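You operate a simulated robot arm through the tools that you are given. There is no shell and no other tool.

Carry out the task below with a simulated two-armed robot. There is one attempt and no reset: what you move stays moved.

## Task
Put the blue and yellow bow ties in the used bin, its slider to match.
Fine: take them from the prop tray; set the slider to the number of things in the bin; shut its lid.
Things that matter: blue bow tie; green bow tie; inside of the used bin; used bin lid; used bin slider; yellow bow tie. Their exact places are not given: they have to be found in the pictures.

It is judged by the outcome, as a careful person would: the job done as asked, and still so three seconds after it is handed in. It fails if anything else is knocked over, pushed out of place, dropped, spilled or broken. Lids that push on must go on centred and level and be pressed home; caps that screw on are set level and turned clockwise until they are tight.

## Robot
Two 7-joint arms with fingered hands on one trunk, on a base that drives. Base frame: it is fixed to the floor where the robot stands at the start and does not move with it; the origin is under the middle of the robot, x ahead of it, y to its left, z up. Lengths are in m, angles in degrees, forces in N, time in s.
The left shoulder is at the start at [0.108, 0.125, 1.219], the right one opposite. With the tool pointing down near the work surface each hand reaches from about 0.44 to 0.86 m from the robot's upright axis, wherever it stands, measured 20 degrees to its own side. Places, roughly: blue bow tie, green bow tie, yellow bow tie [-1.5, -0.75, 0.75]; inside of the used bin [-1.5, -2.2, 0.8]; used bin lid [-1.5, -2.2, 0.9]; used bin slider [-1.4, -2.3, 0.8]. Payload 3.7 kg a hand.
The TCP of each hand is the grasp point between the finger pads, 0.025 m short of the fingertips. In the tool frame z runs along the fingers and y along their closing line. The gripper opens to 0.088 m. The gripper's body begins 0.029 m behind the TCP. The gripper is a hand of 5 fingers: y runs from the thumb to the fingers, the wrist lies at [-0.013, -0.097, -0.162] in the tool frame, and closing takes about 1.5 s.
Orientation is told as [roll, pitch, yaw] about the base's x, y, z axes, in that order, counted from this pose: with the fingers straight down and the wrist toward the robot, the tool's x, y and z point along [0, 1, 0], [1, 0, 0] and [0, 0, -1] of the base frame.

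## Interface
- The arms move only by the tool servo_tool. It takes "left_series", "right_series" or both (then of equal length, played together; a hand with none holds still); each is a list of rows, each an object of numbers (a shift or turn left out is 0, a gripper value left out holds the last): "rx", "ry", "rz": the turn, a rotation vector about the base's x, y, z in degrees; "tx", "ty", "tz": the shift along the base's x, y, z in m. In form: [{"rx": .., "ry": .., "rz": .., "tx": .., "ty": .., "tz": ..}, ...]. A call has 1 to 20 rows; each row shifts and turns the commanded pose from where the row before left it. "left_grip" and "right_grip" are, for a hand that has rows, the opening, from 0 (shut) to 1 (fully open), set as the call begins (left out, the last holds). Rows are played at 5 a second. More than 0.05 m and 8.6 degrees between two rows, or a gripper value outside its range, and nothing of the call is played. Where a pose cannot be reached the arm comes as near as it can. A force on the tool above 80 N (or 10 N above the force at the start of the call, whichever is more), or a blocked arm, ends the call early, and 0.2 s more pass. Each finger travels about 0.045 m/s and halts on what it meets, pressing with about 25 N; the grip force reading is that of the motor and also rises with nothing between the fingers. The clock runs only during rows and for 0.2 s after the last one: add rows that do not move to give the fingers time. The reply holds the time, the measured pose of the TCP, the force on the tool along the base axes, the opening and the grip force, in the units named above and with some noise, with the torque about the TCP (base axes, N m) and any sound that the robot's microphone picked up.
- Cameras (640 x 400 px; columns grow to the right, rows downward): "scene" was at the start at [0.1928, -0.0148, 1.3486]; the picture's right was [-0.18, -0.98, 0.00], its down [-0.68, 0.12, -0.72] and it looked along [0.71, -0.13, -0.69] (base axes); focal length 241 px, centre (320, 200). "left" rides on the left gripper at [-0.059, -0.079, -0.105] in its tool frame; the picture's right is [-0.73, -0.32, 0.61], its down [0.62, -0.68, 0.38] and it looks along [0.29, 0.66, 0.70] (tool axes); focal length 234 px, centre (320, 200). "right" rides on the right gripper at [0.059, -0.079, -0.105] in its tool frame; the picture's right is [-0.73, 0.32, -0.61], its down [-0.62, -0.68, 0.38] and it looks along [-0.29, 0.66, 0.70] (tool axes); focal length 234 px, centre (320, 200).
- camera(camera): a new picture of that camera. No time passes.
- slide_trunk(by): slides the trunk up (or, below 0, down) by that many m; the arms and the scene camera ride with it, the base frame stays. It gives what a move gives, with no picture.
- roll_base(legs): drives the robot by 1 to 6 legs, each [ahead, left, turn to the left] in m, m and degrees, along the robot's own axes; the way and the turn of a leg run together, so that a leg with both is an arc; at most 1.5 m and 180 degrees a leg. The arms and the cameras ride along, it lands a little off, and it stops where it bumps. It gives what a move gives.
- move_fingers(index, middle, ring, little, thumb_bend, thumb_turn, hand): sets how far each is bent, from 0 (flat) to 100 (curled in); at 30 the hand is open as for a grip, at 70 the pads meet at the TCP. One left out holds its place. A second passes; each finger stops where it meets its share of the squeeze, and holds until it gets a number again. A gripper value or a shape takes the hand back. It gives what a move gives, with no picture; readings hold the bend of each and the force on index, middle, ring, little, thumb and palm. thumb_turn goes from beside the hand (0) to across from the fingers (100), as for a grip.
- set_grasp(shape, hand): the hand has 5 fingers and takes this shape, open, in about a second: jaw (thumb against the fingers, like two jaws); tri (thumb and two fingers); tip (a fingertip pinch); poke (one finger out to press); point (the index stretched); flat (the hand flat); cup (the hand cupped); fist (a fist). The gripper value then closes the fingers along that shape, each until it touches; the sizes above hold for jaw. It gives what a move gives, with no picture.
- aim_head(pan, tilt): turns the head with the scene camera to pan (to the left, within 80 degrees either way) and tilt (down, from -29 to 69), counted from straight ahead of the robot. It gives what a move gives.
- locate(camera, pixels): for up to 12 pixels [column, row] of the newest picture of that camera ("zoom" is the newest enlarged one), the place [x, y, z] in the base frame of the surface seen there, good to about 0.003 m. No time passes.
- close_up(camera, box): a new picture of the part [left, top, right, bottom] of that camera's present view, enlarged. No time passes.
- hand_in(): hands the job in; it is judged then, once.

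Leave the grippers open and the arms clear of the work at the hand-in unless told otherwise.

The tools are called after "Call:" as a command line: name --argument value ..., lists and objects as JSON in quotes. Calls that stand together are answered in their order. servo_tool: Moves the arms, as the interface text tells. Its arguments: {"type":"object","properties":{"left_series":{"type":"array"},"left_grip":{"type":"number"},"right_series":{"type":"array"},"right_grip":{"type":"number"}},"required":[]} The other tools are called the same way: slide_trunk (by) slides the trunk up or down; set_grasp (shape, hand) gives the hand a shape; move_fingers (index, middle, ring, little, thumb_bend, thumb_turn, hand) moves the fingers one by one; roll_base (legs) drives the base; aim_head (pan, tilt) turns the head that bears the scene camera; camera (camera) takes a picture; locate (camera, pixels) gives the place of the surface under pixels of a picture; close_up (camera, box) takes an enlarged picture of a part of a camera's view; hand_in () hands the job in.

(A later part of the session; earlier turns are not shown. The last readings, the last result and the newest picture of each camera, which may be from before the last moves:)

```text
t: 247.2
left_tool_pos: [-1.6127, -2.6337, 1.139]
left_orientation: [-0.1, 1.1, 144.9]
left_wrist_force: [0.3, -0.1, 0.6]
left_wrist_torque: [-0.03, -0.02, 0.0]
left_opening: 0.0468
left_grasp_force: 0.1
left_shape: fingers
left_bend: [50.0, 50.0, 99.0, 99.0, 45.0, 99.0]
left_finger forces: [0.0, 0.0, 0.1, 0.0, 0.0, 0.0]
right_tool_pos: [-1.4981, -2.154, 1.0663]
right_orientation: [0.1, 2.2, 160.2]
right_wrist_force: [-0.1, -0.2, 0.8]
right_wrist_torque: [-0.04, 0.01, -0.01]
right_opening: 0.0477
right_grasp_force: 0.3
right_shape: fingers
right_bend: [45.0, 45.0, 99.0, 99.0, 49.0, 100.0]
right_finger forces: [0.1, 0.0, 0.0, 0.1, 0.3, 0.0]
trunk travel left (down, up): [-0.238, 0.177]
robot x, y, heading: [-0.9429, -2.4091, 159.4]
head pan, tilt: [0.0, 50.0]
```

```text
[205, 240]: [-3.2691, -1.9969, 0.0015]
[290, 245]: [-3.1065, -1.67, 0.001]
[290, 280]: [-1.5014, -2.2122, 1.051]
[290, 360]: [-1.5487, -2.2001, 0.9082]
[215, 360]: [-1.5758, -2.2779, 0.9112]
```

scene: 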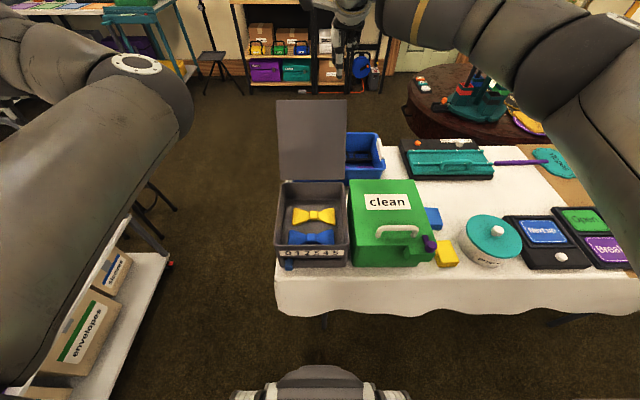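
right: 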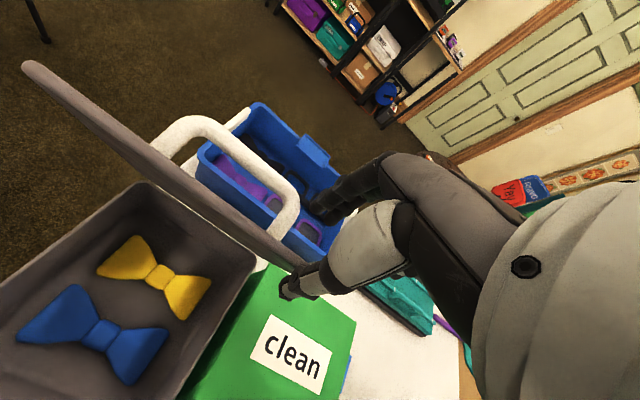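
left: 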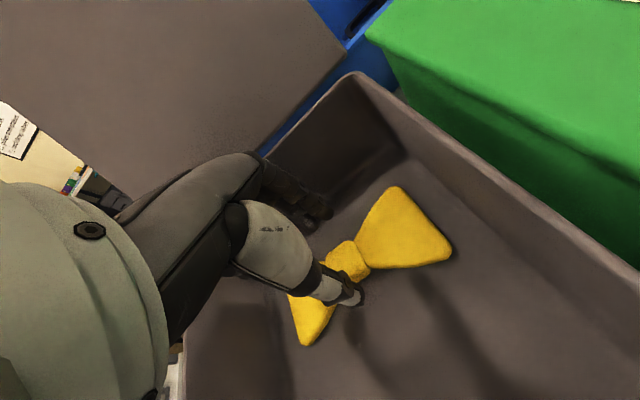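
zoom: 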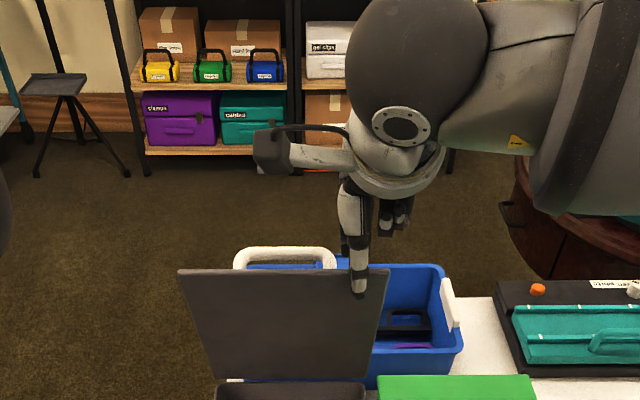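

The lid has tipped toward me (~71°) and rests gently on my thumb. Now I lower it along its arc, tilting the hand with it, down to ~50°.

Call:
servo_tool --right_series '[{"tx": 0.0085, "ty": -0.0031, "tz": -0.0048, "rx": 0.963, "ry": 2.63}, {"tx": 0.0085, "ty": -0.0031, "tz": -0.0048, "rx": 0.963, "ry": 2.63}, {"tx": 0.0085, "ty": -0.0031, "tz": -0.0048, "rx": 0.963, "ry": 2.63}, {"tx": 0.0085, "ty": -0.0031, "tz": -0.0048, "rx": 0.963, "ry": 2.63}, {"tx": 0.0097, "ty": -0.0035, "tz": -0.0056, "rx": 1.146, "ry": 3.127}, {"tx": 0.0097, "ty": -0.0035, "tz": -0.0056, "rx": 1.146, "ry": 3.127}, {"tx": 0.0097, "ty": -0.0035, "tz": -0.0056, "rx": 1.146, "ry": 3.127}, {}, {}]'

Call:
camera --camera "right"

Call:
camera --camera "scene"

```text
t: 249.2
left_tool_pos: [-1.6126, -2.6332, 1.1382]
left_orientation: [-0.1, 0.9, 144.9]
left_wrist_force: [0.1, -0.4, -0.8]
left_wrist_torque: [0.02, 0.0, -0.03]
left_opening: 0.0467
left_grasp_force: 0.1
left_shape: fingers
left_bend: [50.0, 50.0, 99.0, 99.0, 45.0, 99.0]
left_finger forces: [0.1, 0.0, 0.1, 0.0, 0.0, 0.0]
right_tool_pos: [-1.4362, -2.1757, 1.0313]
right_orientation: [0.0, -19.0, 160.2]
right_wrist_force: [1.0, -0.2, 0.1]
right_wrist_torque: [-0.01, -0.01, -0.01]
right_opening: 0.0477
right_grasp_force: 0.3
right_shape: fingers
right_bend: [45.0, 45.0, 99.0, 99.0, 49.0, 100.0]
right_finger forces: [0.1, 0.0, 0.0, 0.0, 0.5, 0.0]
trunk travel left (down, up): [-0.238, 0.177]
robot x, y, heading: [-0.9395, -2.4072, 159.6]
head pan, tilt: [0.0, 50.0]
```

```text
taken
```

right: 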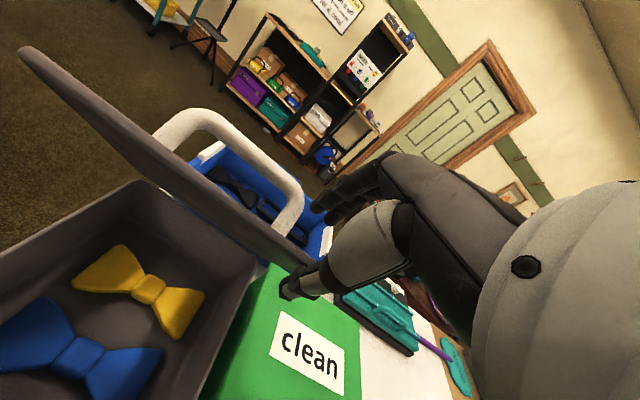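

```text
taken
```

scene: 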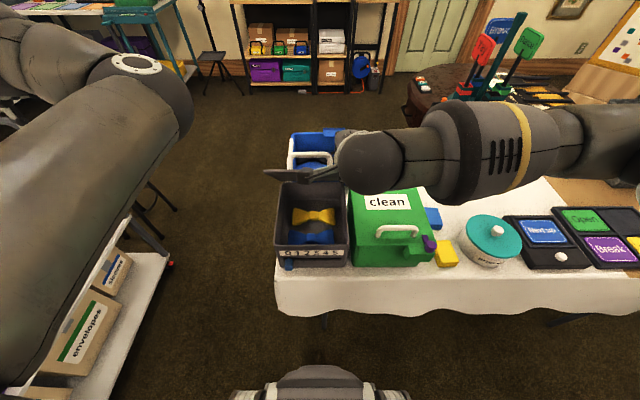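

Working smoothly with almost no load. Continue to ~30°.

Call:
servo_tool --right_series '[{"tx": 0.0082, "ty": -0.003, "tz": -0.0071, "rx": 1.146, "ry": 3.127}, {"tx": 0.0082, "ty": -0.003, "tz": -0.0071, "rx": 1.146, "ry": 3.127}, {"tx": 0.0082, "ty": -0.003, "tz": -0.0071, "rx": 1.146, "ry": 3.127}, {"tx": 0.0071, "ty": -0.0026, "tz": -0.0089, "rx": 1.146, "ry": 3.127}, {"tx": 0.0071, "ty": -0.0026, "tz": -0.0089, "rx": 1.146, "ry": 3.127}, {"tx": 0.0071, "ty": -0.0026, "tz": -0.0089, "rx": 1.146, "ry": 3.127}, {}, {}]'

Call:
camera --camera "right"

Call:
camera --camera "scene"

```text
t: 251.1
left_tool_pos: [-1.6138, -2.6335, 1.1378]
left_orientation: [-0.1, 0.9, 144.9]
left_wrist_force: [0.0, 0.0, 0.0]
left_wrist_torque: [0.02, -0.01, 0.0]
left_opening: 0.0466
left_grasp_force: 0.1
left_shape: fingers
left_bend: [50.0, 50.0, 99.0, 99.0, 45.0, 99.0]
left_finger forces: [0.0, 0.0, 0.0, 0.0, 0.1, 0.0]
right_tool_pos: [-1.3893, -2.1987, 0.986]
right_orientation: [-0.4, -38.9, 160.2]
right_wrist_force: [0.3, 0.1, -0.2]
right_wrist_torque: [0.0, -0.02, 0.0]
right_opening: 0.0477
right_grasp_force: 0.1
right_shape: fingers
right_bend: [45.0, 45.0, 99.0, 99.0, 49.0, 100.0]
right_finger forces: [0.0, 0.0, 0.0, 0.2, 0.6, 0.0]
right hand out of reach, approached as far as the arm can: row 6
trunk travel left (down, up): [-0.238, 0.177]
robot x, y, heading: [-0.9401, -2.4066, 159.3]
head pan, tilt: [0.0, 50.0]
```

```text
taken
```

right: 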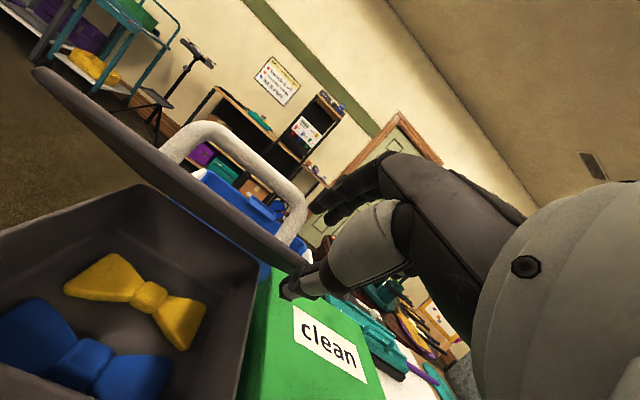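

```text
taken
```

scene: 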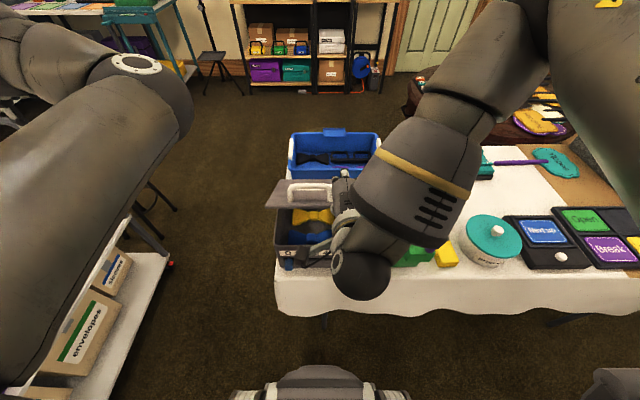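

The lid is at ~30°. I'll keep this hand tilt and lower on to ~12°.

Call:
servo_tool --right_series '[{"tx": 0.0033, "ty": -0.0012, "tz": -0.009}, {"tx": 0.0033, "ty": -0.0012, "tz": -0.009}, {"tx": 0.0033, "ty": -0.0012, "tz": -0.009}, {"tx": 0.0033, "ty": -0.0012, "tz": -0.009}, {}]'

Call:
camera --camera "right"

Call:
camera --camera "scene"

```text
t: 252.2
left_tool_pos: [-1.6131, -2.6334, 1.1388]
left_orientation: [-0.1, 1.0, 144.9]
left_wrist_force: [-0.2, -0.4, 0.5]
left_wrist_torque: [-0.03, 0.03, -0.01]
left_opening: 0.0468
left_grasp_force: 0.0
left_shape: fingers
left_bend: [50.0, 50.0, 99.0, 99.0, 45.0, 99.0]
left_finger forces: [0.0, 0.0, 0.0, 0.1, 0.1, 0.1]
right_tool_pos: [-1.3787, -2.2175, 0.9572]
right_orientation: [-0.3, -38.9, 160.2]
right_wrist_force: [0.9, 0.1, -0.4]
right_wrist_torque: [0.01, -0.01, 0.0]
right_opening: 0.0479
right_grasp_force: 0.7
right_shape: fingers
right_bend: [45.0, 45.0, 99.0, 99.0, 49.0, 100.0]
right_finger forces: [0.0, 0.0, 0.1, 0.0, 0.7, 0.0]
right hand out of reach, approached as far as the arm can: row 1, 2, 3, 4
trunk travel left (down, up): [-0.238, 0.177]
robot x, y, heading: [-0.9381, -2.4062, 159.7]
head pan, tilt: [0.0, 50.0]
```

```text
taken
```

right: 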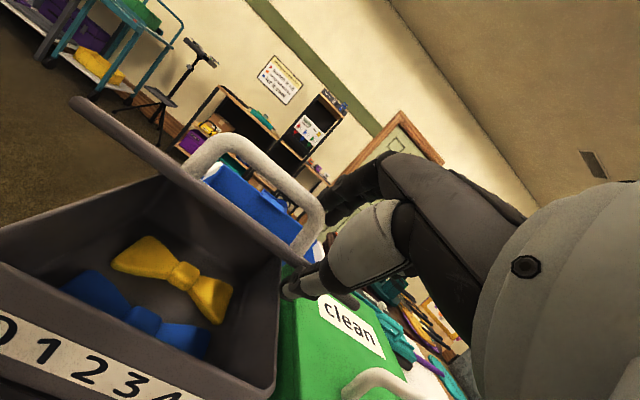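

```text
taken
```

scene: 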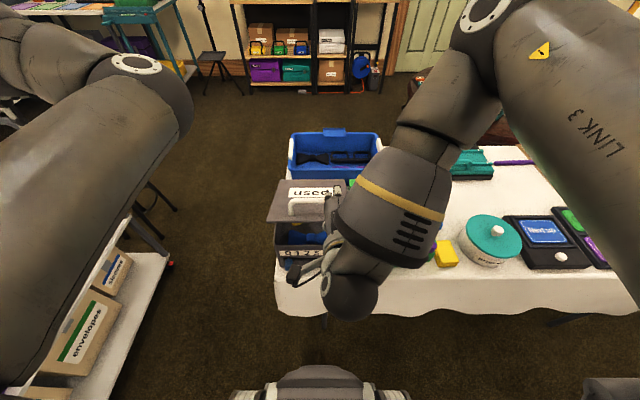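

The arm is nearing its close-in limit and drifting sideways. I'll reduce the hand's tilt to about -20°, which gives more room, keeping the thumb under the lid's edge.

Call:
servo_tool --right_series '[{"tx": -0.0007, "ty": 0.0036, "tz": -0.003, "rx": -1.634, "ry": -4.46}, {"tx": -0.0007, "ty": 0.0036, "tz": -0.003, "rx": -1.634, "ry": -4.46}, {"tx": -0.0007, "ty": 0.0036, "tz": -0.003, "rx": -1.634, "ry": -4.46}, {"tx": -0.0007, "ty": 0.0036, "tz": -0.003, "rx": -1.634, "ry": -4.46}, {}]'

Call:
camera --camera "right"

Call:
camera --camera "scene"

```text
t: 253.4
left_tool_pos: [-1.6133, -2.6332, 1.1378]
left_orientation: [-0.2, 1.0, 144.9]
left_wrist_force: [-0.1, 0.1, -0.1]
left_wrist_torque: [0.01, 0.03, -0.01]
left_opening: 0.0469
left_grasp_force: 0.0
left_shape: fingers
left_bend: [50.0, 50.0, 99.0, 99.0, 45.0, 99.0]
left_finger forces: [0.0, 0.0, 0.0, 0.1, 0.1, 0.0]
right_tool_pos: [-1.3838, -2.202, 0.9472]
right_orientation: [0.0, -19.9, 160.3]
right_wrist_force: [1.2, -1.0, 0.6]
right_wrist_torque: [-0.01, -0.02, -0.02]
right_opening: 0.0487
right_grasp_force: 0.7
right_shape: fingers
right_bend: [45.0, 45.0, 99.0, 99.0, 49.0, 99.0]
right_finger forces: [0.0, 0.0, 0.0, 0.1, 1.6, 0.0]
trunk travel left (down, up): [-0.238, 0.177]
robot x, y, heading: [-0.9403, -2.4079, 159.6]
head pan, tilt: [0.0, 50.0]
```

```text
taken
```

right: 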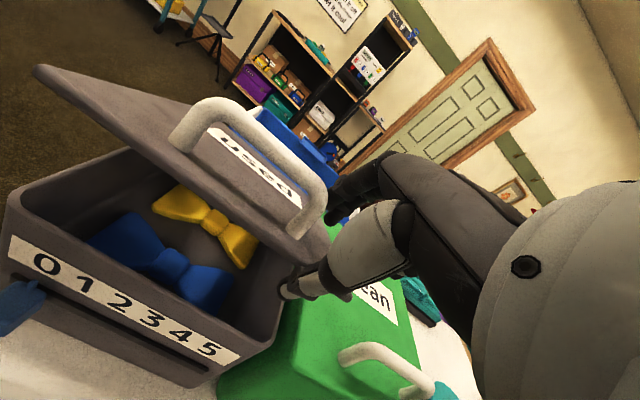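

```text
taken
```

scene: 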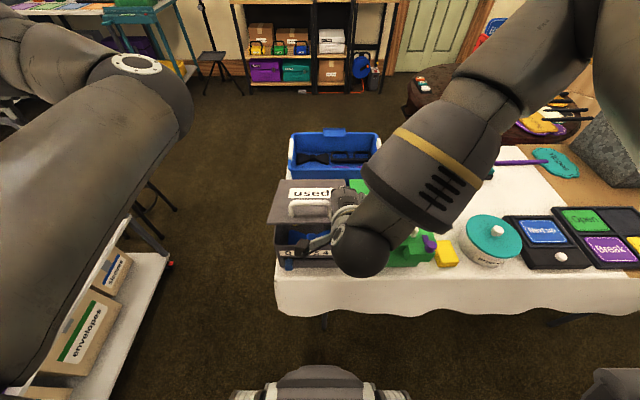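

Good. Lower on to about 10°.

Call:
servo_tool --right_series '[{"tx": 0.0014, "ty": -0.0005, "tz": -0.0055}, {"tx": 0.0014, "ty": -0.0005, "tz": -0.0055}, {"tx": 0.0014, "ty": -0.0005, "tz": -0.0055}, {"tx": 0.0014, "ty": -0.0005, "tz": -0.0055}, {"tx": 0.0014, "ty": -0.0005, "tz": -0.0055}, {}]'

Call:
camera --camera "right"

Call:
close_up --camera "right" --box '[120, 140, 420, 340]'

```text
t: 254.8
left_tool_pos: [-1.6132, -2.6332, 1.1381]
left_orientation: [0.0, 1.0, 145.0]
left_wrist_force: [0.2, -0.2, 0.6]
left_wrist_torque: [0.05, 0.02, 0.0]
left_opening: 0.0466
left_grasp_force: 0.0
left_shape: fingers
left_bend: [50.0, 50.0, 99.0, 99.0, 45.0, 99.0]
left_finger forces: [0.0, 0.1, 0.0, 0.0, 0.0, 0.1]
right_tool_pos: [-1.3751, -2.2058, 0.9191]
right_orientation: [-0.1, -20.0, 160.4]
right_wrist_force: [0.2, -0.7, 0.1]
right_wrist_torque: [-0.01, -0.04, -0.01]
right_opening: 0.0486
right_grasp_force: 1.2
right_shape: fingers
right_bend: [45.0, 45.0, 99.0, 99.0, 49.0, 99.0]
right_finger forces: [0.0, 0.0, 0.1, 0.1, 1.0, 0.0]
trunk travel left (down, up): [-0.238, 0.177]
robot x, y, heading: [-0.9426, -2.4052, 159.5]
head pan, tilt: [0.0, 50.0]
```

```text
taken
```

right: 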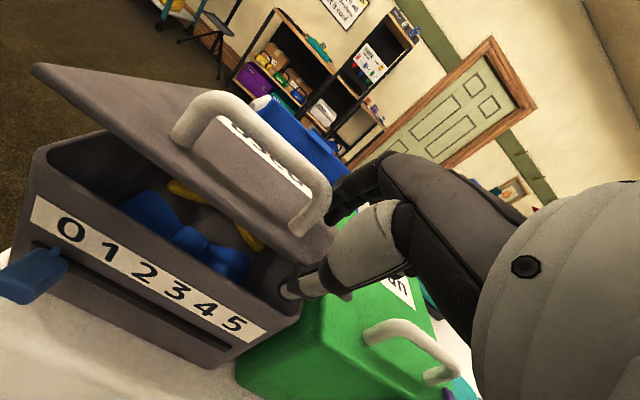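

```text
2.00 times, centred on (270, 240) of right
```

zoom: 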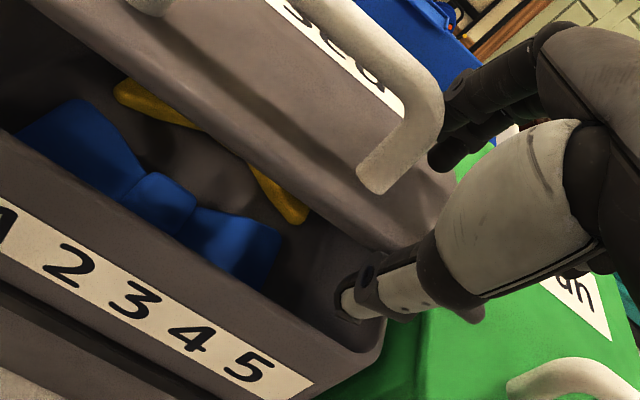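

The lid is ~15° with the thumb just above the rim. Before slipping out, I'll open index/middle upward so they don't touch the lid or handle, and shift right slightly.

Call:
move_fingers --hand "right" --index 20 --middle 20

Call:
servo_tool --right_series '[{"tx": 0.0031, "ty": 0.0085, "tz": -0.003}, {"tx": 0.0036, "ty": 0.0082, "tz": -0.004}, {"tx": 0.0005, "ty": -0.0002, "tz": -0.003}, {}]'

Call:
close_up --camera "right" --box '[120, 140, 420, 340]'

Call:
close_up --camera "scene" --box '[240, 140, 440, 290]'

```text
t: 255.8
left_tool_pos: [-1.6125, -2.6339, 1.1399]
left_orientation: [-0.1, 1.0, 145.0]
left_wrist_force: [-0.4, 0.4, -0.1]
left_wrist_torque: [0.01, 0.03, -0.01]
left_opening: 0.0465
left_grasp_force: 0.1
left_shape: fingers
left_bend: [50.0, 50.0, 99.0, 99.0, 45.0, 99.0]
left_finger forces: [0.0, 0.0, 0.1, 0.1, 0.1, 0.1]
right_tool_pos: [-1.3754, -2.205, 0.9186]
right_orientation: [-0.1, -20.0, 160.3]
right_wrist_force: [0.9, -0.9, 0.0]
right_wrist_torque: [0.03, -0.01, 0.01]
right_opening: 0.0771
right_grasp_force: 0.7
right_shape: fingers
right_bend: [20.0, 20.0, 99.0, 99.0, 49.0, 99.0]
right_finger forces: [0.0, 0.0, 0.1, 0.0, 0.9, 0.0]
trunk travel left (down, up): [-0.238, 0.177]
robot x, y, heading: [-0.9429, -2.4069, 159.3]
head pan, tilt: [0.0, 50.0]
```

```text
t: 256.9
left_tool_pos: [-1.6125, -2.634, 1.1379]
left_orientation: [-0.1, 1.0, 144.9]
left_wrist_force: [0.0, -0.1, -0.6]
left_wrist_torque: [0.01, 0.02, -0.02]
left_opening: 0.0468
left_grasp_force: 0.0
left_shape: fingers
left_bend: [50.0, 50.0, 99.0, 99.0, 45.0, 99.0]
left_finger forces: [0.0, 0.0, 0.0, 0.0, 0.1, 0.0]
right_tool_pos: [-1.3685, -2.1889, 0.9092]
right_orientation: [0.0, -20.1, 160.3]
right_wrist_force: [0.6, -1.9, 0.6]
right_wrist_torque: [-0.02, -0.02, -0.03]
right_opening: 0.0772
right_grasp_force: 0.7
right_shape: fingers
right_bend: [20.0, 20.0, 99.0, 99.0, 48.0, 99.0]
right_finger forces: [0.1, 0.0, 0.0, 0.0, 1.9, 0.0]
trunk travel left (down, up): [-0.238, 0.177]
robot x, y, heading: [-0.9389, -2.4088, 159.3]
head pan, tilt: [0.0, 50.0]
```

```text
2.00 times, centred on (270, 240) of right
```

zoom: 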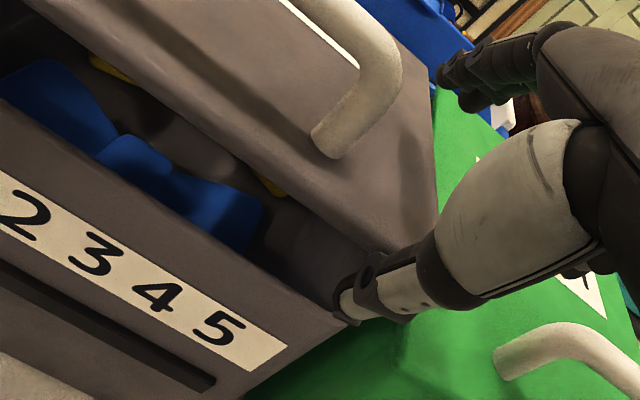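

```text
2.67 times, centred on (340, 215) of scene
```

zoom: 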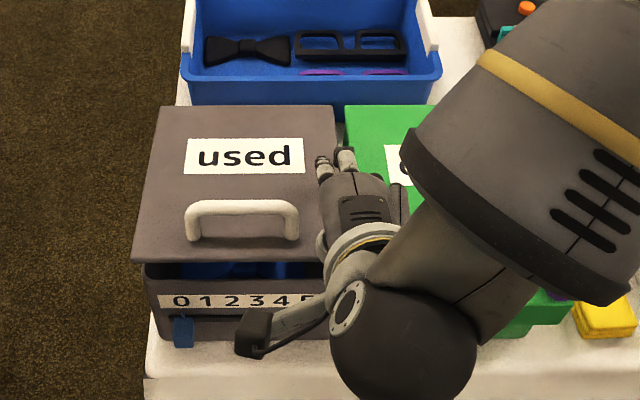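

The lid rests on the thumb ~2-3 cm above the rim. I'll slip the thumb out toward me so the lid settles shut.

Call:
servo_tool --right_series '[{"tz": -0.002}, {"tx": 0.0094, "ty": -0.0034}, {"tx": 0.0094, "ty": -0.0034}, {"tx": 0.0094, "ty": -0.0034}, {"tx": 0.0094, "ty": -0.0034}, {"tx": 0.0094, "ty": -0.0034}, {}, {}]'

Call:
close_up --camera "right" --box '[120, 140, 420, 340]'

Call:
close_up --camera "scene" --box '[240, 140, 440, 290]'

```text
t: 258.6
left_tool_pos: [-1.6133, -2.6339, 1.1385]
left_orientation: [-0.1, 1.0, 144.9]
left_wrist_force: [0.7, -0.1, 0.4]
left_wrist_torque: [0.01, -0.02, 0.0]
left_opening: 0.0467
left_grasp_force: 0.1
left_shape: fingers
left_bend: [50.0, 50.0, 99.0, 99.0, 45.0, 99.0]
left_finger forces: [0.1, 0.1, 0.0, 0.1, 0.0, 0.0]
right_tool_pos: [-1.322, -2.2045, 0.9067]
right_orientation: [0.0, -20.0, 160.3]
right_wrist_force: [1.0, -0.2, 0.4]
right_wrist_torque: [0.01, -0.04, 0.03]
right_opening: 0.0756
right_grasp_force: 0.0
right_shape: fingers
right_bend: [20.0, 20.0, 99.0, 99.0, 50.0, 100.0]
right_finger forces: [0.1, 0.0, 0.0, 0.1, 0.0, 0.0]
trunk travel left (down, up): [-0.238, 0.177]
robot x, y, heading: [-0.9404, -2.4066, 159.4]
head pan, tilt: [0.0, 50.0]
```

```text
2.00 times, centred on (270, 240) of right
```

zoom: 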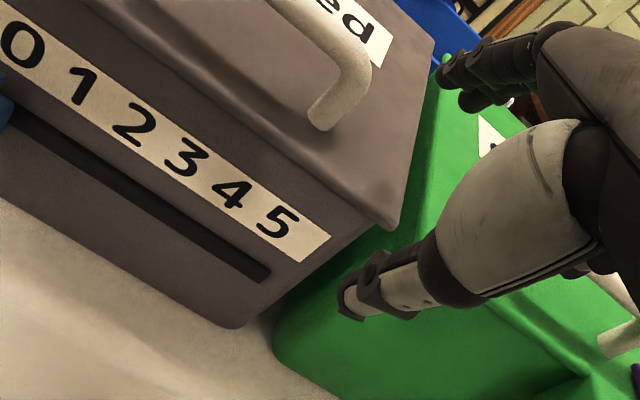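

```text
2.67 times, centred on (340, 215) of scene
```

zoom: 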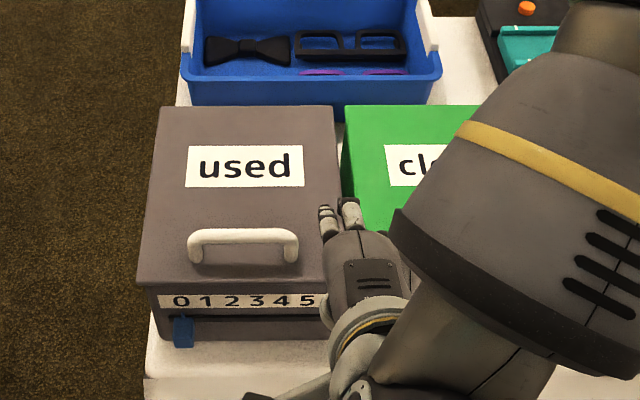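

The lid is shut. I'll raise the right hand straight up away from the bins and check the lid is fully down.

Call:
servo_tool --right_series '[{"tz": 0.03}, {"tz": 0.04}, {"tz": 0.04}, {"tz": 0.03}, {}]'

Call:
camera --camera "scene"

Call:
close_up --camera "scene" --box '[250, 160, 370, 280]'

Call:
locate --camera "zoom" --pixels '[[115, 90], [300, 90], [90, 225], [295, 228], [200, 225], [200, 100], [95, 260], [300, 262], [90, 290]]'

```text
t: 259.9
left_tool_pos: [-1.6122, -2.6332, 1.1379]
left_orientation: [-0.2, 1.0, 144.8]
left_wrist_force: [-0.5, -0.2, 1.2]
left_wrist_torque: [-0.01, -0.01, -0.04]
left_opening: 0.0468
left_grasp_force: 0.1
left_shape: fingers
left_bend: [50.0, 50.0, 99.0, 99.0, 45.0, 99.0]
left_finger forces: [0.0, 0.0, 0.0, 0.1, 0.0, 0.1]
right_tool_pos: [-1.3561, -2.2132, 1.0323]
right_orientation: [-0.2, -19.9, 160.3]
right_wrist_force: [-0.3, -0.9, 0.2]
right_wrist_torque: [-0.03, 0.01, 0.01]
right_opening: 0.0758
right_grasp_force: 0.1
right_shape: fingers
right_bend: [20.0, 20.0, 99.0, 99.0, 50.0, 100.0]
right_finger forces: [0.0, 0.0, 0.0, 0.0, 0.0, 0.0]
right hand out of reach, approached as far as the arm can: row 2, 3, 4
trunk travel left (down, up): [-0.238, 0.177]
robot x, y, heading: [-0.9399, -2.4076, 159.7]
head pan, tilt: [0.0, 50.0]
```

```text
taken
```

scene: 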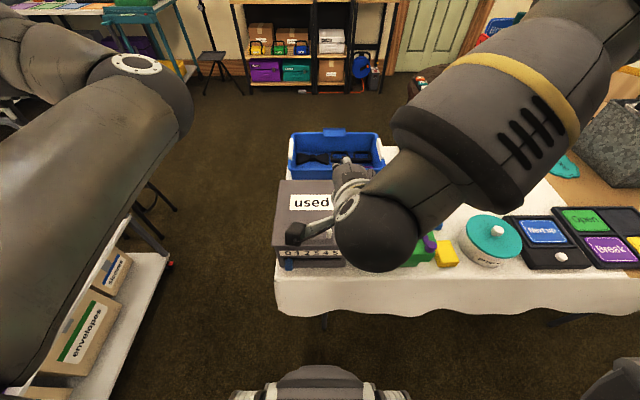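

```text
3.33 times, centred on (310, 220) of scene
```

zoom: 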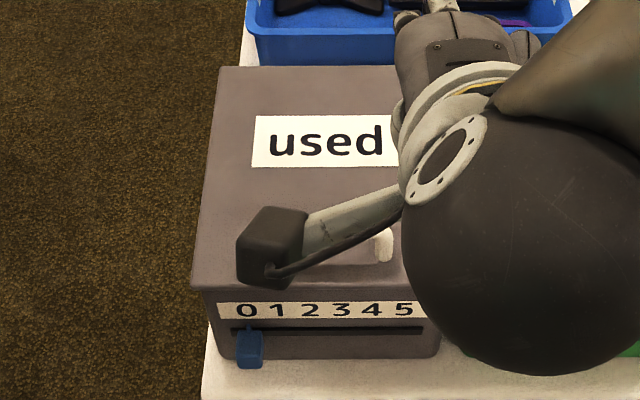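

```text
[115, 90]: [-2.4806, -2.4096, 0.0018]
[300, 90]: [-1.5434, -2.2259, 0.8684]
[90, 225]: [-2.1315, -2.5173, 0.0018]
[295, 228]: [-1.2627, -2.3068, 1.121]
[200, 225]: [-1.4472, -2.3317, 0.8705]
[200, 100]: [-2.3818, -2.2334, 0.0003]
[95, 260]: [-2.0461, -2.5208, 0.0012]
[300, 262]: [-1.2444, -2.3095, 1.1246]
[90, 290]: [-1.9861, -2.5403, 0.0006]
```

The lid is fully down (z≈0.869, same as at the start). Now the slider: I need to back up ~16 cm for a comfortable working distance.

Call:
roll_base --legs '[[-0.16, 0, 0]]'

Call:
camera --camera "scene"

```text
t: 261.3
left_tool_pos: [-1.4639, -2.6904, 1.1383]
left_orientation: [-0.1, 0.9, 145.0]
left_wrist_force: [0.3, -0.1, 0.7]
left_wrist_torque: [0.0, 0.01, -0.01]
left_opening: 0.0469
left_grasp_force: 0.0
left_shape: fingers
left_bend: [50.0, 50.0, 99.0, 99.0, 45.0, 99.0]
left_finger forces: [0.1, 0.1, 0.0, 0.1, 0.0, 0.1]
right_tool_pos: [-1.2064, -2.2684, 1.0328]
right_orientation: [-0.1, -20.1, 160.2]
right_wrist_force: [0.4, -0.5, 0.4]
right_wrist_torque: [-0.01, -0.02, 0.01]
right_opening: 0.0758
right_grasp_force: 0.1
right_shape: fingers
right_bend: [20.0, 20.0, 99.0, 99.0, 50.0, 100.0]
right_finger forces: [0.0, 0.0, 0.0, 0.1, 0.0, 0.0]
trunk travel left (down, up): [-0.238, 0.177]
robot x, y, heading: [-0.7917, -2.4641, 159.3]
head pan, tilt: [0.0, 50.0]
```

```text
taken
```

scene: 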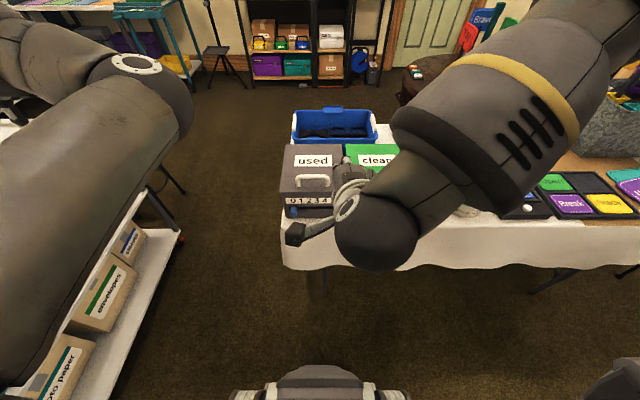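

I'll move the right hand out to the right to free the view of the slider.

Call:
servo_tool --right_series '[{"tx": 0.004, "ty": 0.04, "tz": 0.01, "rx": -1.376, "ry": -3.756}, {"tx": 0.004, "ty": 0.04, "tz": 0.01, "rx": -1.376, "ry": -3.756}, {"tx": 0.004, "ty": 0.04, "tz": 0.01, "rx": -1.376, "ry": -3.756}, {"tx": 0.004, "ty": 0.04, "tz": 0.01, "rx": -1.376, "ry": -3.756}, {"tx": 0.004, "ty": 0.04, "tz": 0.01, "rx": -1.376, "ry": -3.756}, {}]'

Call:
camera --camera "scene"

Call:
close_up --camera "scene" --box '[270, 135, 350, 225]'

```text
t: 262.7
left_tool_pos: [-1.4646, -2.6897, 1.1387]
left_orientation: [-0.2, 1.0, 144.9]
left_wrist_force: [-0.6, -0.5, 0.1]
left_wrist_torque: [0.01, 0.01, 0.03]
left_opening: 0.0466
left_grasp_force: 0.0
left_shape: fingers
left_bend: [50.0, 50.0, 99.0, 99.0, 45.0, 99.0]
left_finger forces: [0.1, 0.0, 0.1, 0.1, 0.1, 0.0]
right_tool_pos: [-1.1967, -2.0698, 1.0801]
right_orientation: [0.1, 0.0, 160.3]
right_wrist_force: [0.3, 0.1, 0.4]
right_wrist_torque: [0.03, -0.02, 0.02]
right_opening: 0.0756
right_grasp_force: 0.0
right_shape: fingers
right_bend: [20.0, 20.0, 99.0, 99.0, 50.0, 100.0]
right_finger forces: [0.0, 0.1, 0.0, 0.0, 0.1, 0.1]
right hand out of reach, approached as far as the arm can: row 1
trunk travel left (down, up): [-0.238, 0.177]
robot x, y, heading: [-0.7912, -2.4659, 159.2]
head pan, tilt: [0.0, 50.0]
```

```text
taken
```

scene: 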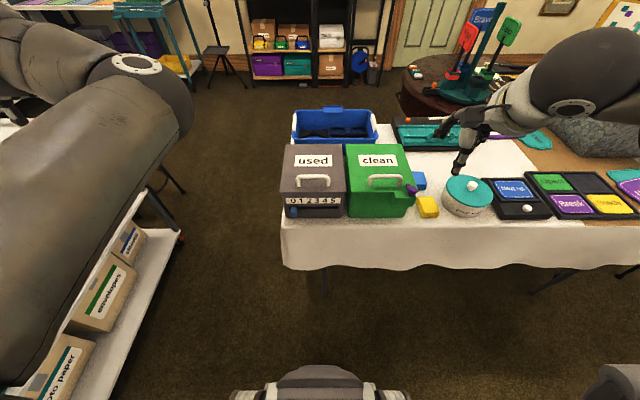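

```text
4.44 times, centred on (310, 180) of scene
```

zoom: 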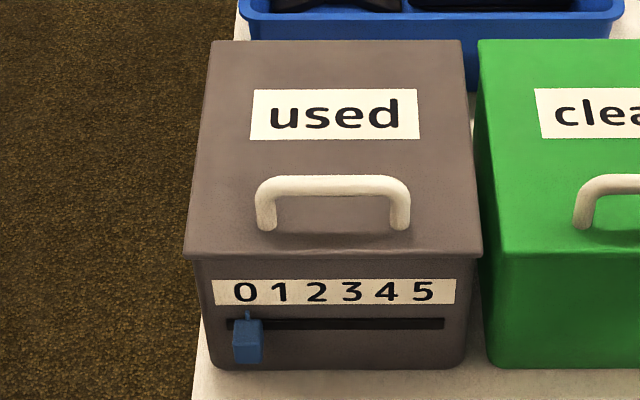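

Lid is level and shut. Now I'll locate the slider block, slot and front face precisely.

Call:
close_up --camera "scene" --box '[280, 190, 350, 230]'

Call:
locate --camera "zoom" --pixels '[[113, 55], [230, 55], [105, 130], [95, 150], [125, 150], [110, 175], [112, 112], [230, 120], [230, 160], [350, 120], [110, 200], [90, 145]]'

```text
9.14 times, centred on (315, 210) of scene
```

zoom: 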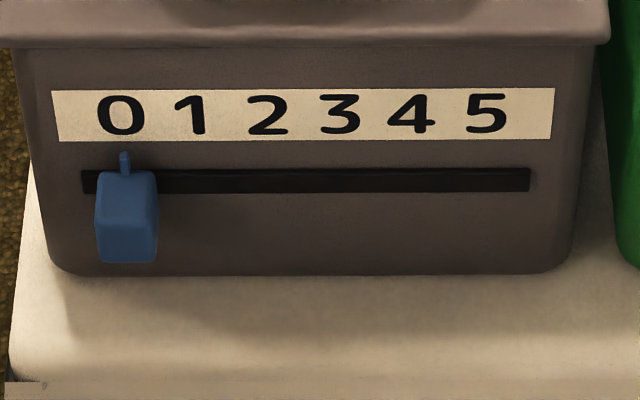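

```text
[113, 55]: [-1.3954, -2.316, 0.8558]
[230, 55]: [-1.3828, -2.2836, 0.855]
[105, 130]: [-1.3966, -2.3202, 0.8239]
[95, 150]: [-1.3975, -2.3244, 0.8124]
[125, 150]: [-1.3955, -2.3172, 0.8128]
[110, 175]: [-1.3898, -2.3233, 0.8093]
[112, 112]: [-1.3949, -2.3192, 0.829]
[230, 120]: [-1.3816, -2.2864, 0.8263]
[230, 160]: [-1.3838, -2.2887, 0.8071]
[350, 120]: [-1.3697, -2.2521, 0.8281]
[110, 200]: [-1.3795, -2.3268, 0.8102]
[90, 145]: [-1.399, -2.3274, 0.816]
```

Slider block ≈0.018 wide at lateral of "0", top z≈0.81, sticking out ~2 cm. I'll use the left index as a pointer: set the "point" shape and check where the fingertip is.

Call:
set_grasp --shape "point" --hand "left"

Call:
camera --camera "left"

```text
t: 263.6
left_tool_pos: [-1.4633, -2.6896, 1.138]
left_orientation: [-0.1, 1.0, 144.8]
left_wrist_force: [0.5, -0.6, 0.7]
left_wrist_torque: [0.03, -0.01, 0.03]
left_opening: 0.0807
left_grasp_force: 0.0
left_shape: point
left_bend: [20.0, 100.0, 100.0, 100.0, 98.0, 88.0]
left_finger forces: [0.0, 0.0, 0.0, 0.0, 0.1, 0.0]
right_tool_pos: [-1.1966, -2.0701, 1.0795]
right_orientation: [0.1, 0.2, 160.3]
right_wrist_force: [-0.4, 0.0, -0.4]
right_wrist_torque: [-0.02, 0.01, -0.01]
right_opening: 0.0756
right_grasp_force: 0.0
right_shape: fingers
right_bend: [20.0, 20.0, 99.0, 99.0, 50.0, 100.0]
right_finger forces: [0.0, 0.0, 0.0, 0.1, 0.1, 0.0]
trunk travel left (down, up): [-0.238, 0.177]
robot x, y, heading: [-0.7909, -2.4619, 159.7]
head pan, tilt: [0.0, 50.0]
```

```text
taken
```

left: 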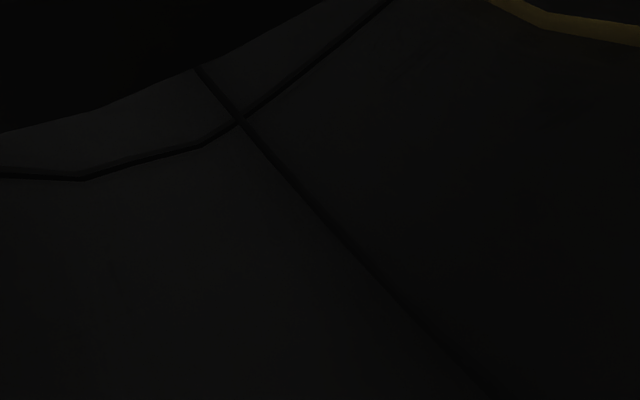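

The left hand camera is blocked by its own folded forearm, so the left arm is badly posed for this. I'll consider using the right hand instead; first I'll look at the space on my left.

Call:
aim_head --pan 55 --tilt 40

Call:
camera --camera "scene"

Call:
locate --camera "scene" --pixels '[[320, 200], [450, 200], [400, 120], [500, 150], [250, 150], [200, 300], [560, 250], [100, 100]]'

```text
t: 264.8
left_tool_pos: [-1.4635, -2.6897, 1.138]
left_orientation: [-0.1, 1.0, 144.9]
left_wrist_force: [-0.2, -0.2, -0.6]
left_wrist_torque: [-0.01, 0.02, -0.01]
left_opening: 0.0806
left_grasp_force: 0.1
left_shape: point
left_bend: [20.0, 100.0, 100.0, 100.0, 98.0, 88.0]
left_finger forces: [0.0, 0.0, 0.0, 0.0, 0.0, 0.0]
right_tool_pos: [-1.1966, -2.0705, 1.0798]
right_orientation: [0.1, 0.0, 160.3]
right_wrist_force: [0.7, -0.1, 0.1]
right_wrist_torque: [0.0, -0.01, -0.02]
right_opening: 0.0757
right_grasp_force: 0.0
right_shape: fingers
right_bend: [20.0, 20.0, 99.0, 99.0, 50.0, 100.0]
right_finger forces: [0.0, 0.1, 0.0, 0.0, 0.0, 0.0]
trunk travel left (down, up): [-0.238, 0.177]
robot x, y, heading: [-0.7926, -2.4636, 159.5]
head pan, tilt: [55.0, 40.0]
```

```text
taken
```

scene: 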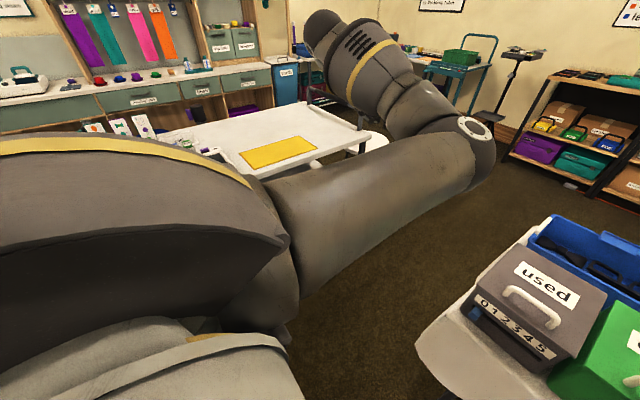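

```text
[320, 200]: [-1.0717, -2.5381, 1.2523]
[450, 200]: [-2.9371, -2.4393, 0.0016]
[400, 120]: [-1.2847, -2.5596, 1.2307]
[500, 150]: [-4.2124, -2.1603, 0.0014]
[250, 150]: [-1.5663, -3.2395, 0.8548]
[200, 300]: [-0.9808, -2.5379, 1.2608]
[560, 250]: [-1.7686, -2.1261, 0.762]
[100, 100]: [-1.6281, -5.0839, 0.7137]
```

The elbow of the left arm is folded oddly. I'll use the right hand: back up 5 cm and turn left 18°, so the slider lies on my right-hand side.

Call:
roll_base --legs '[[-0.05, 0, 0], [0, 0, 18]]'

Call:
aim_head --pan -15 --tilt 48

Call:
set_grasp --shape "point" --hand "right"

Call:
camera --camera "scene"

Call:
camera --camera "right"

```text
t: 266.7
left_tool_pos: [-1.3155, -2.9027, 1.1379]
left_orientation: [-0.2, 1.0, 162.6]
left_wrist_force: [0.3, 0.9, 0.3]
left_wrist_torque: [0.02, 0.02, 0.01]
left_opening: 0.0809
left_grasp_force: 0.1
left_shape: point
left_bend: [20.0, 100.0, 100.0, 100.0, 98.0, 88.0]
left_finger forces: [0.1, 0.1, 0.0, 0.1, 0.0, 0.0]
right_tool_pos: [-1.2503, -2.2299, 1.08]
right_orientation: [-0.1, 0.1, 178.1]
right_wrist_force: [-0.1, 0.0, -0.4]
right_wrist_torque: [0.02, 0.01, 0.01]
right_opening: 0.0761
right_grasp_force: 0.1
right_shape: fingers
right_bend: [20.0, 20.0, 99.0, 99.0, 50.0, 100.0]
right_finger forces: [0.0, 0.0, 0.1, 0.1, 0.1, 0.1]
trunk travel left (down, up): [-0.238, 0.177]
robot x, y, heading: [-0.7495, -2.4808, 177.5]
head pan, tilt: [55.0, 40.0]
```

```text
t: 268.1
left_tool_pos: [-1.3156, -2.9018, 1.1395]
left_orientation: [-0.1, 1.0, 162.7]
left_wrist_force: [1.2, -0.1, 0.4]
left_wrist_torque: [0.0, 0.0, -0.02]
left_opening: 0.0807
left_grasp_force: 0.1
left_shape: point
left_bend: [20.0, 100.0, 100.0, 100.0, 98.0, 88.0]
left_finger forces: [0.0, 0.0, 0.0, 0.0, 0.1, 0.0]
right_tool_pos: [-1.2502, -2.2297, 1.0804]
right_orientation: [0.1, 0.1, 178.1]
right_wrist_force: [0.0, -0.3, 0.6]
right_wrist_torque: [-0.04, 0.02, 0.0]
right_opening: 0.0757
right_grasp_force: 0.1
right_shape: fingers
right_bend: [20.0, 20.0, 99.0, 99.0, 50.0, 100.0]
right_finger forces: [0.0, 0.1, 0.0, 0.0, 0.0, 0.0]
trunk travel left (down, up): [-0.238, 0.177]
robot x, y, heading: [-0.7483, -2.478, 177.2]
head pan, tilt: [-15.0, 48.0]
```

```text
t: 269.0
left_tool_pos: [-1.316, -2.9025, 1.139]
left_orientation: [-0.1, 1.0, 162.7]
left_wrist_force: [-1.0, -0.7, 0.9]
left_wrist_torque: [-0.01, -0.01, -0.02]
left_opening: 0.0807
left_grasp_force: 0.0
left_shape: point
left_bend: [20.0, 100.0, 100.0, 100.0, 98.0, 88.0]
left_finger forces: [0.1, 0.0, 0.1, 0.1, 0.0, 0.1]
right_tool_pos: [-1.2505, -2.2298, 1.08]
right_orientation: [0.1, 0.2, 178.0]
right_wrist_force: [-0.8, 0.1, 0.9]
right_wrist_torque: [0.03, -0.01, 0.02]
right_opening: 0.0
right_grasp_force: 0.0
right_shape: point
right_bend: [20.0, 100.0, 100.0, 100.0, 98.0, 88.0]
right_finger forces: [0.1, 0.0, 0.0, 0.0, 0.0, 0.1]
trunk travel left (down, up): [-0.238, 0.177]
robot x, y, heading: [-0.7483, -2.4816, 177.0]
head pan, tilt: [-15.0, 48.0]
```

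```text
taken
```

scene: 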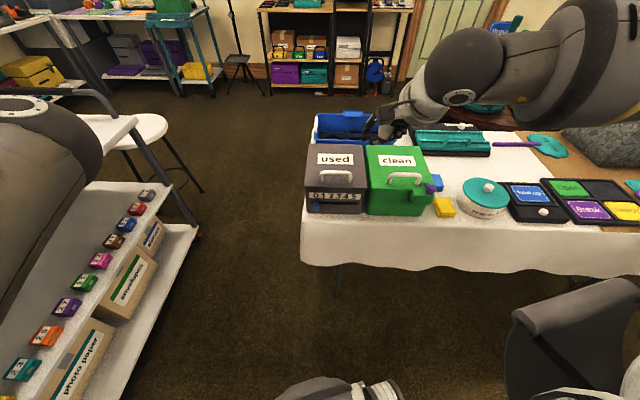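

```text
taken
```

right: 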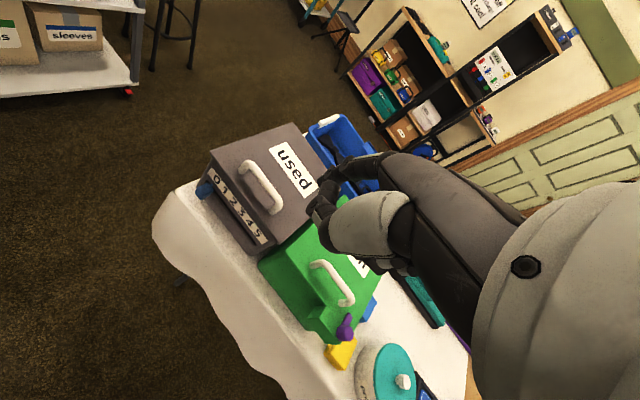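

Zoom on the right hand's pointing index.

Call:
close_up --camera "right" --box '[240, 120, 440, 280]'

Call:
close_up --camera "scene" --box '[300, 60, 460, 220]'

```text
2.50 times, centred on (340, 200) of right
```

zoom: 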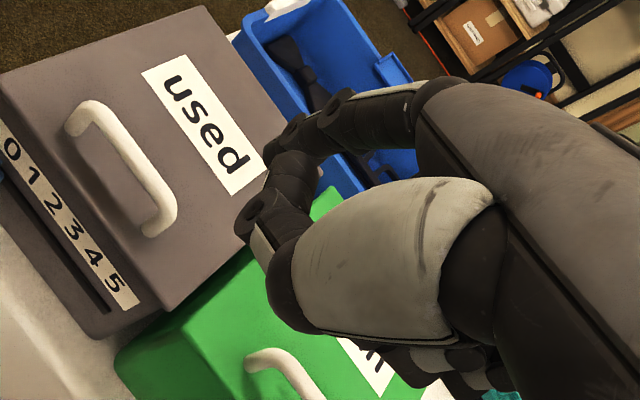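

```text
2.50 times, centred on (380, 140) of scene
```

zoom: 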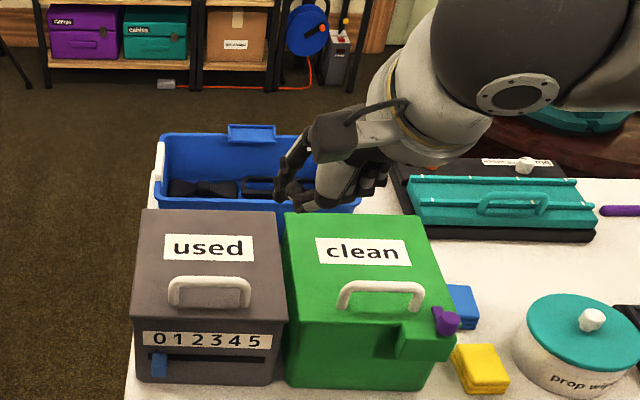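

The point shape curls around the thumb, so I'll instead close index, middle and thumb together as a firm stylus, then move the hand to the left of the slider, in front of the bin, with fingers tilted forward.

Call:
move_fingers --hand "right" --index 70 --middle 70 --ring 99 --little 99 --thumb_bend 70 --thumb_turn 100

Call:
servo_tool --right_series '[{"tx": -0.0148, "ty": -0.0403, "rz": -4.65}, {"tx": -0.0148, "ty": -0.0403, "rz": -4.65}, {"tx": -0.0148, "ty": -0.0403, "rz": -4.65}, {"tx": -0.0148, "ty": -0.0403, "rz": -4.65}, {"tz": -0.02, "rx": 2.58, "ry": 7.04}, {"tz": -0.02, "rx": 2.58, "ry": 7.04}, {"tz": -0.02, "rx": 2.58, "ry": 7.04}, {"tz": -0.02, "rx": 2.58, "ry": 7.04}, {}]'

Call:
camera --camera "scene"

Call:
camera --camera "right"

```text
t: 270.0
left_tool_pos: [-1.3162, -2.9025, 1.1397]
left_orientation: [-0.1, 0.9, 162.7]
left_wrist_force: [0.0, 0.1, -0.3]
left_wrist_torque: [0.02, 0.07, 0.03]
left_opening: 0.0809
left_grasp_force: 0.0
left_shape: point
left_bend: [20.0, 100.0, 100.0, 100.0, 98.0, 88.0]
left_finger forces: [0.0, 0.0, 0.1, 0.1, 0.1, 0.0]
right_tool_pos: [-1.2512, -2.2305, 1.0804]
right_orientation: [0.2, 0.1, 178.1]
right_wrist_force: [0.1, -0.8, -1.0]
right_wrist_torque: [-0.02, -0.02, 0.03]
right_opening: 0.0
right_grasp_force: 0.0
right_shape: fingers
right_bend: [70.0, 70.0, 99.0, 99.0, 70.0, 100.0]
right_finger forces: [0.0, 0.0, 0.0, 0.0, 0.1, 0.0]
trunk travel left (down, up): [-0.238, 0.177]
robot x, y, heading: [-0.7448, -2.4825, 177.2]
head pan, tilt: [-15.0, 48.0]
```

```text
t: 272.0
left_tool_pos: [-1.3163, -2.9028, 1.1377]
left_orientation: [0.0, 1.0, 162.8]
left_wrist_force: [-0.1, 1.4, 0.2]
left_wrist_torque: [0.03, 0.02, 0.01]
left_opening: 0.0811
left_grasp_force: 0.1
left_shape: point
left_bend: [20.0, 100.0, 100.0, 100.0, 98.0, 88.0]
left_finger forces: [0.0, 0.0, 0.0, 0.0, 0.1, 0.0]
right_tool_pos: [-1.3099, -2.3922, 0.9998]
right_orientation: [0.4, -30.1, 159.3]
right_wrist_force: [-0.1, -0.8, 0.4]
right_wrist_torque: [-0.01, 0.01, -0.02]
right_opening: 0.0
right_grasp_force: 0.0
right_shape: fingers
right_bend: [70.0, 70.0, 99.0, 99.0, 70.0, 100.0]
right_finger forces: [0.0, 0.1, 0.1, 0.0, 0.2, 0.0]
trunk travel left (down, up): [-0.238, 0.177]
robot x, y, heading: [-0.7474, -2.4802, 177.2]
head pan, tilt: [-15.0, 48.0]
```

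```text
taken
```

scene: 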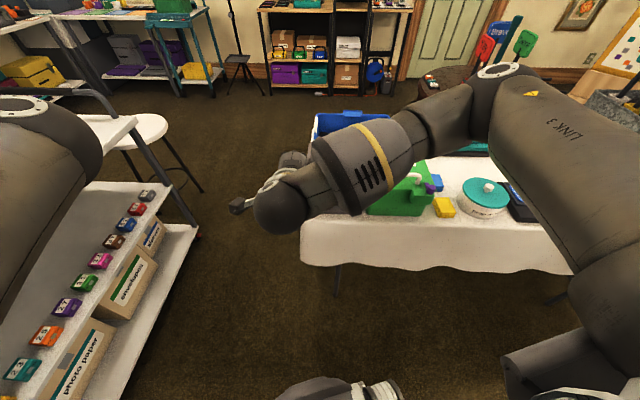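

```text
taken
```

right: 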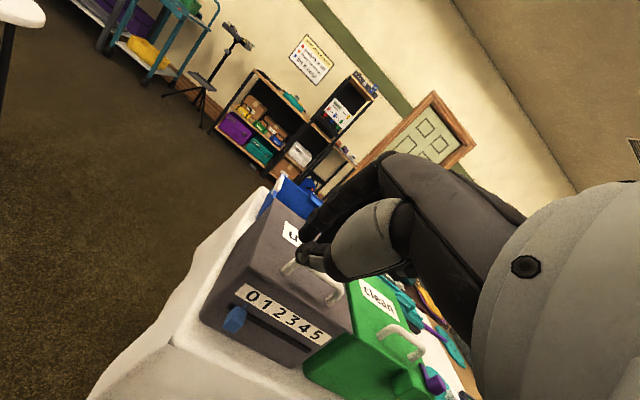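

The right camera sees the slider and numbers well. I'll check where the forearm is relative to the clean bin before lowering.

Call:
locate --camera "scene" --pixels '[[280, 210], [350, 165], [370, 190], [390, 150], [440, 115], [330, 200], [355, 205], [500, 75], [400, 180]]'

```text
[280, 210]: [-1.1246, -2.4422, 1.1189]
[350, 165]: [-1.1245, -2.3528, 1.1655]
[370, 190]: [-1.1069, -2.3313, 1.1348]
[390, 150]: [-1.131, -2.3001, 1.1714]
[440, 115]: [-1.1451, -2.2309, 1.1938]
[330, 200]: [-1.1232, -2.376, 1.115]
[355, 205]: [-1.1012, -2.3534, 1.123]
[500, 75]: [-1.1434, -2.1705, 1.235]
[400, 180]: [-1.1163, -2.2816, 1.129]
```

The forearm runs in front of the table, clear of the bins. I'll tilt to -45° and lower to z≈0.85.

Call:
servo_tool --right_series '[{"tz": -0.03, "rx": 2.58, "ry": 7.04}, {"tz": -0.03, "rx": 2.58, "ry": 7.04}, {"tz": -0.03}, {"tz": -0.03}, {"tz": -0.03}, {}]'

Call:
camera --camera "right"

Call:
camera --camera "scene"

```text
t: 273.4
left_tool_pos: [-1.3158, -2.9026, 1.1384]
left_orientation: [-0.2, 1.1, 162.7]
left_wrist_force: [-0.7, 0.4, 0.0]
left_wrist_torque: [0.01, 0.01, 0.02]
left_opening: 0.0806
left_grasp_force: 0.1
left_shape: point
left_bend: [20.0, 100.0, 100.0, 100.0, 98.0, 88.0]
left_finger forces: [0.1, 0.0, 0.0, 0.0, 0.0, 0.0]
right_tool_pos: [-1.3093, -2.3976, 0.854]
right_orientation: [0.4, -44.8, 158.9]
right_wrist_force: [-0.6, 0.0, -0.6]
right_wrist_torque: [-0.01, 0.02, -0.01]
right_opening: 0.0001
right_grasp_force: 0.0
right_shape: fingers
right_bend: [70.0, 70.0, 99.0, 99.0, 70.0, 100.0]
right_finger forces: [0.1, 0.0, 0.0, 0.0, 0.0, 0.1]
right hand out of reach, approached as far as the arm can: row 5
trunk travel left (down, up): [-0.238, 0.177]
robot x, y, heading: [-0.7439, -2.4789, 177.4]
head pan, tilt: [-15.0, 48.0]
```

```text
taken
```

right: 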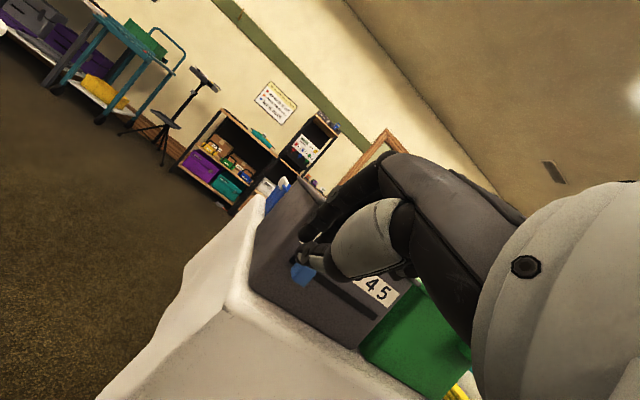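

```text
taken
```

scene: 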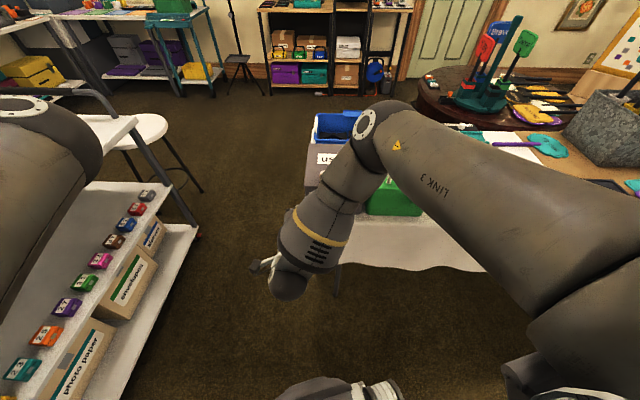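

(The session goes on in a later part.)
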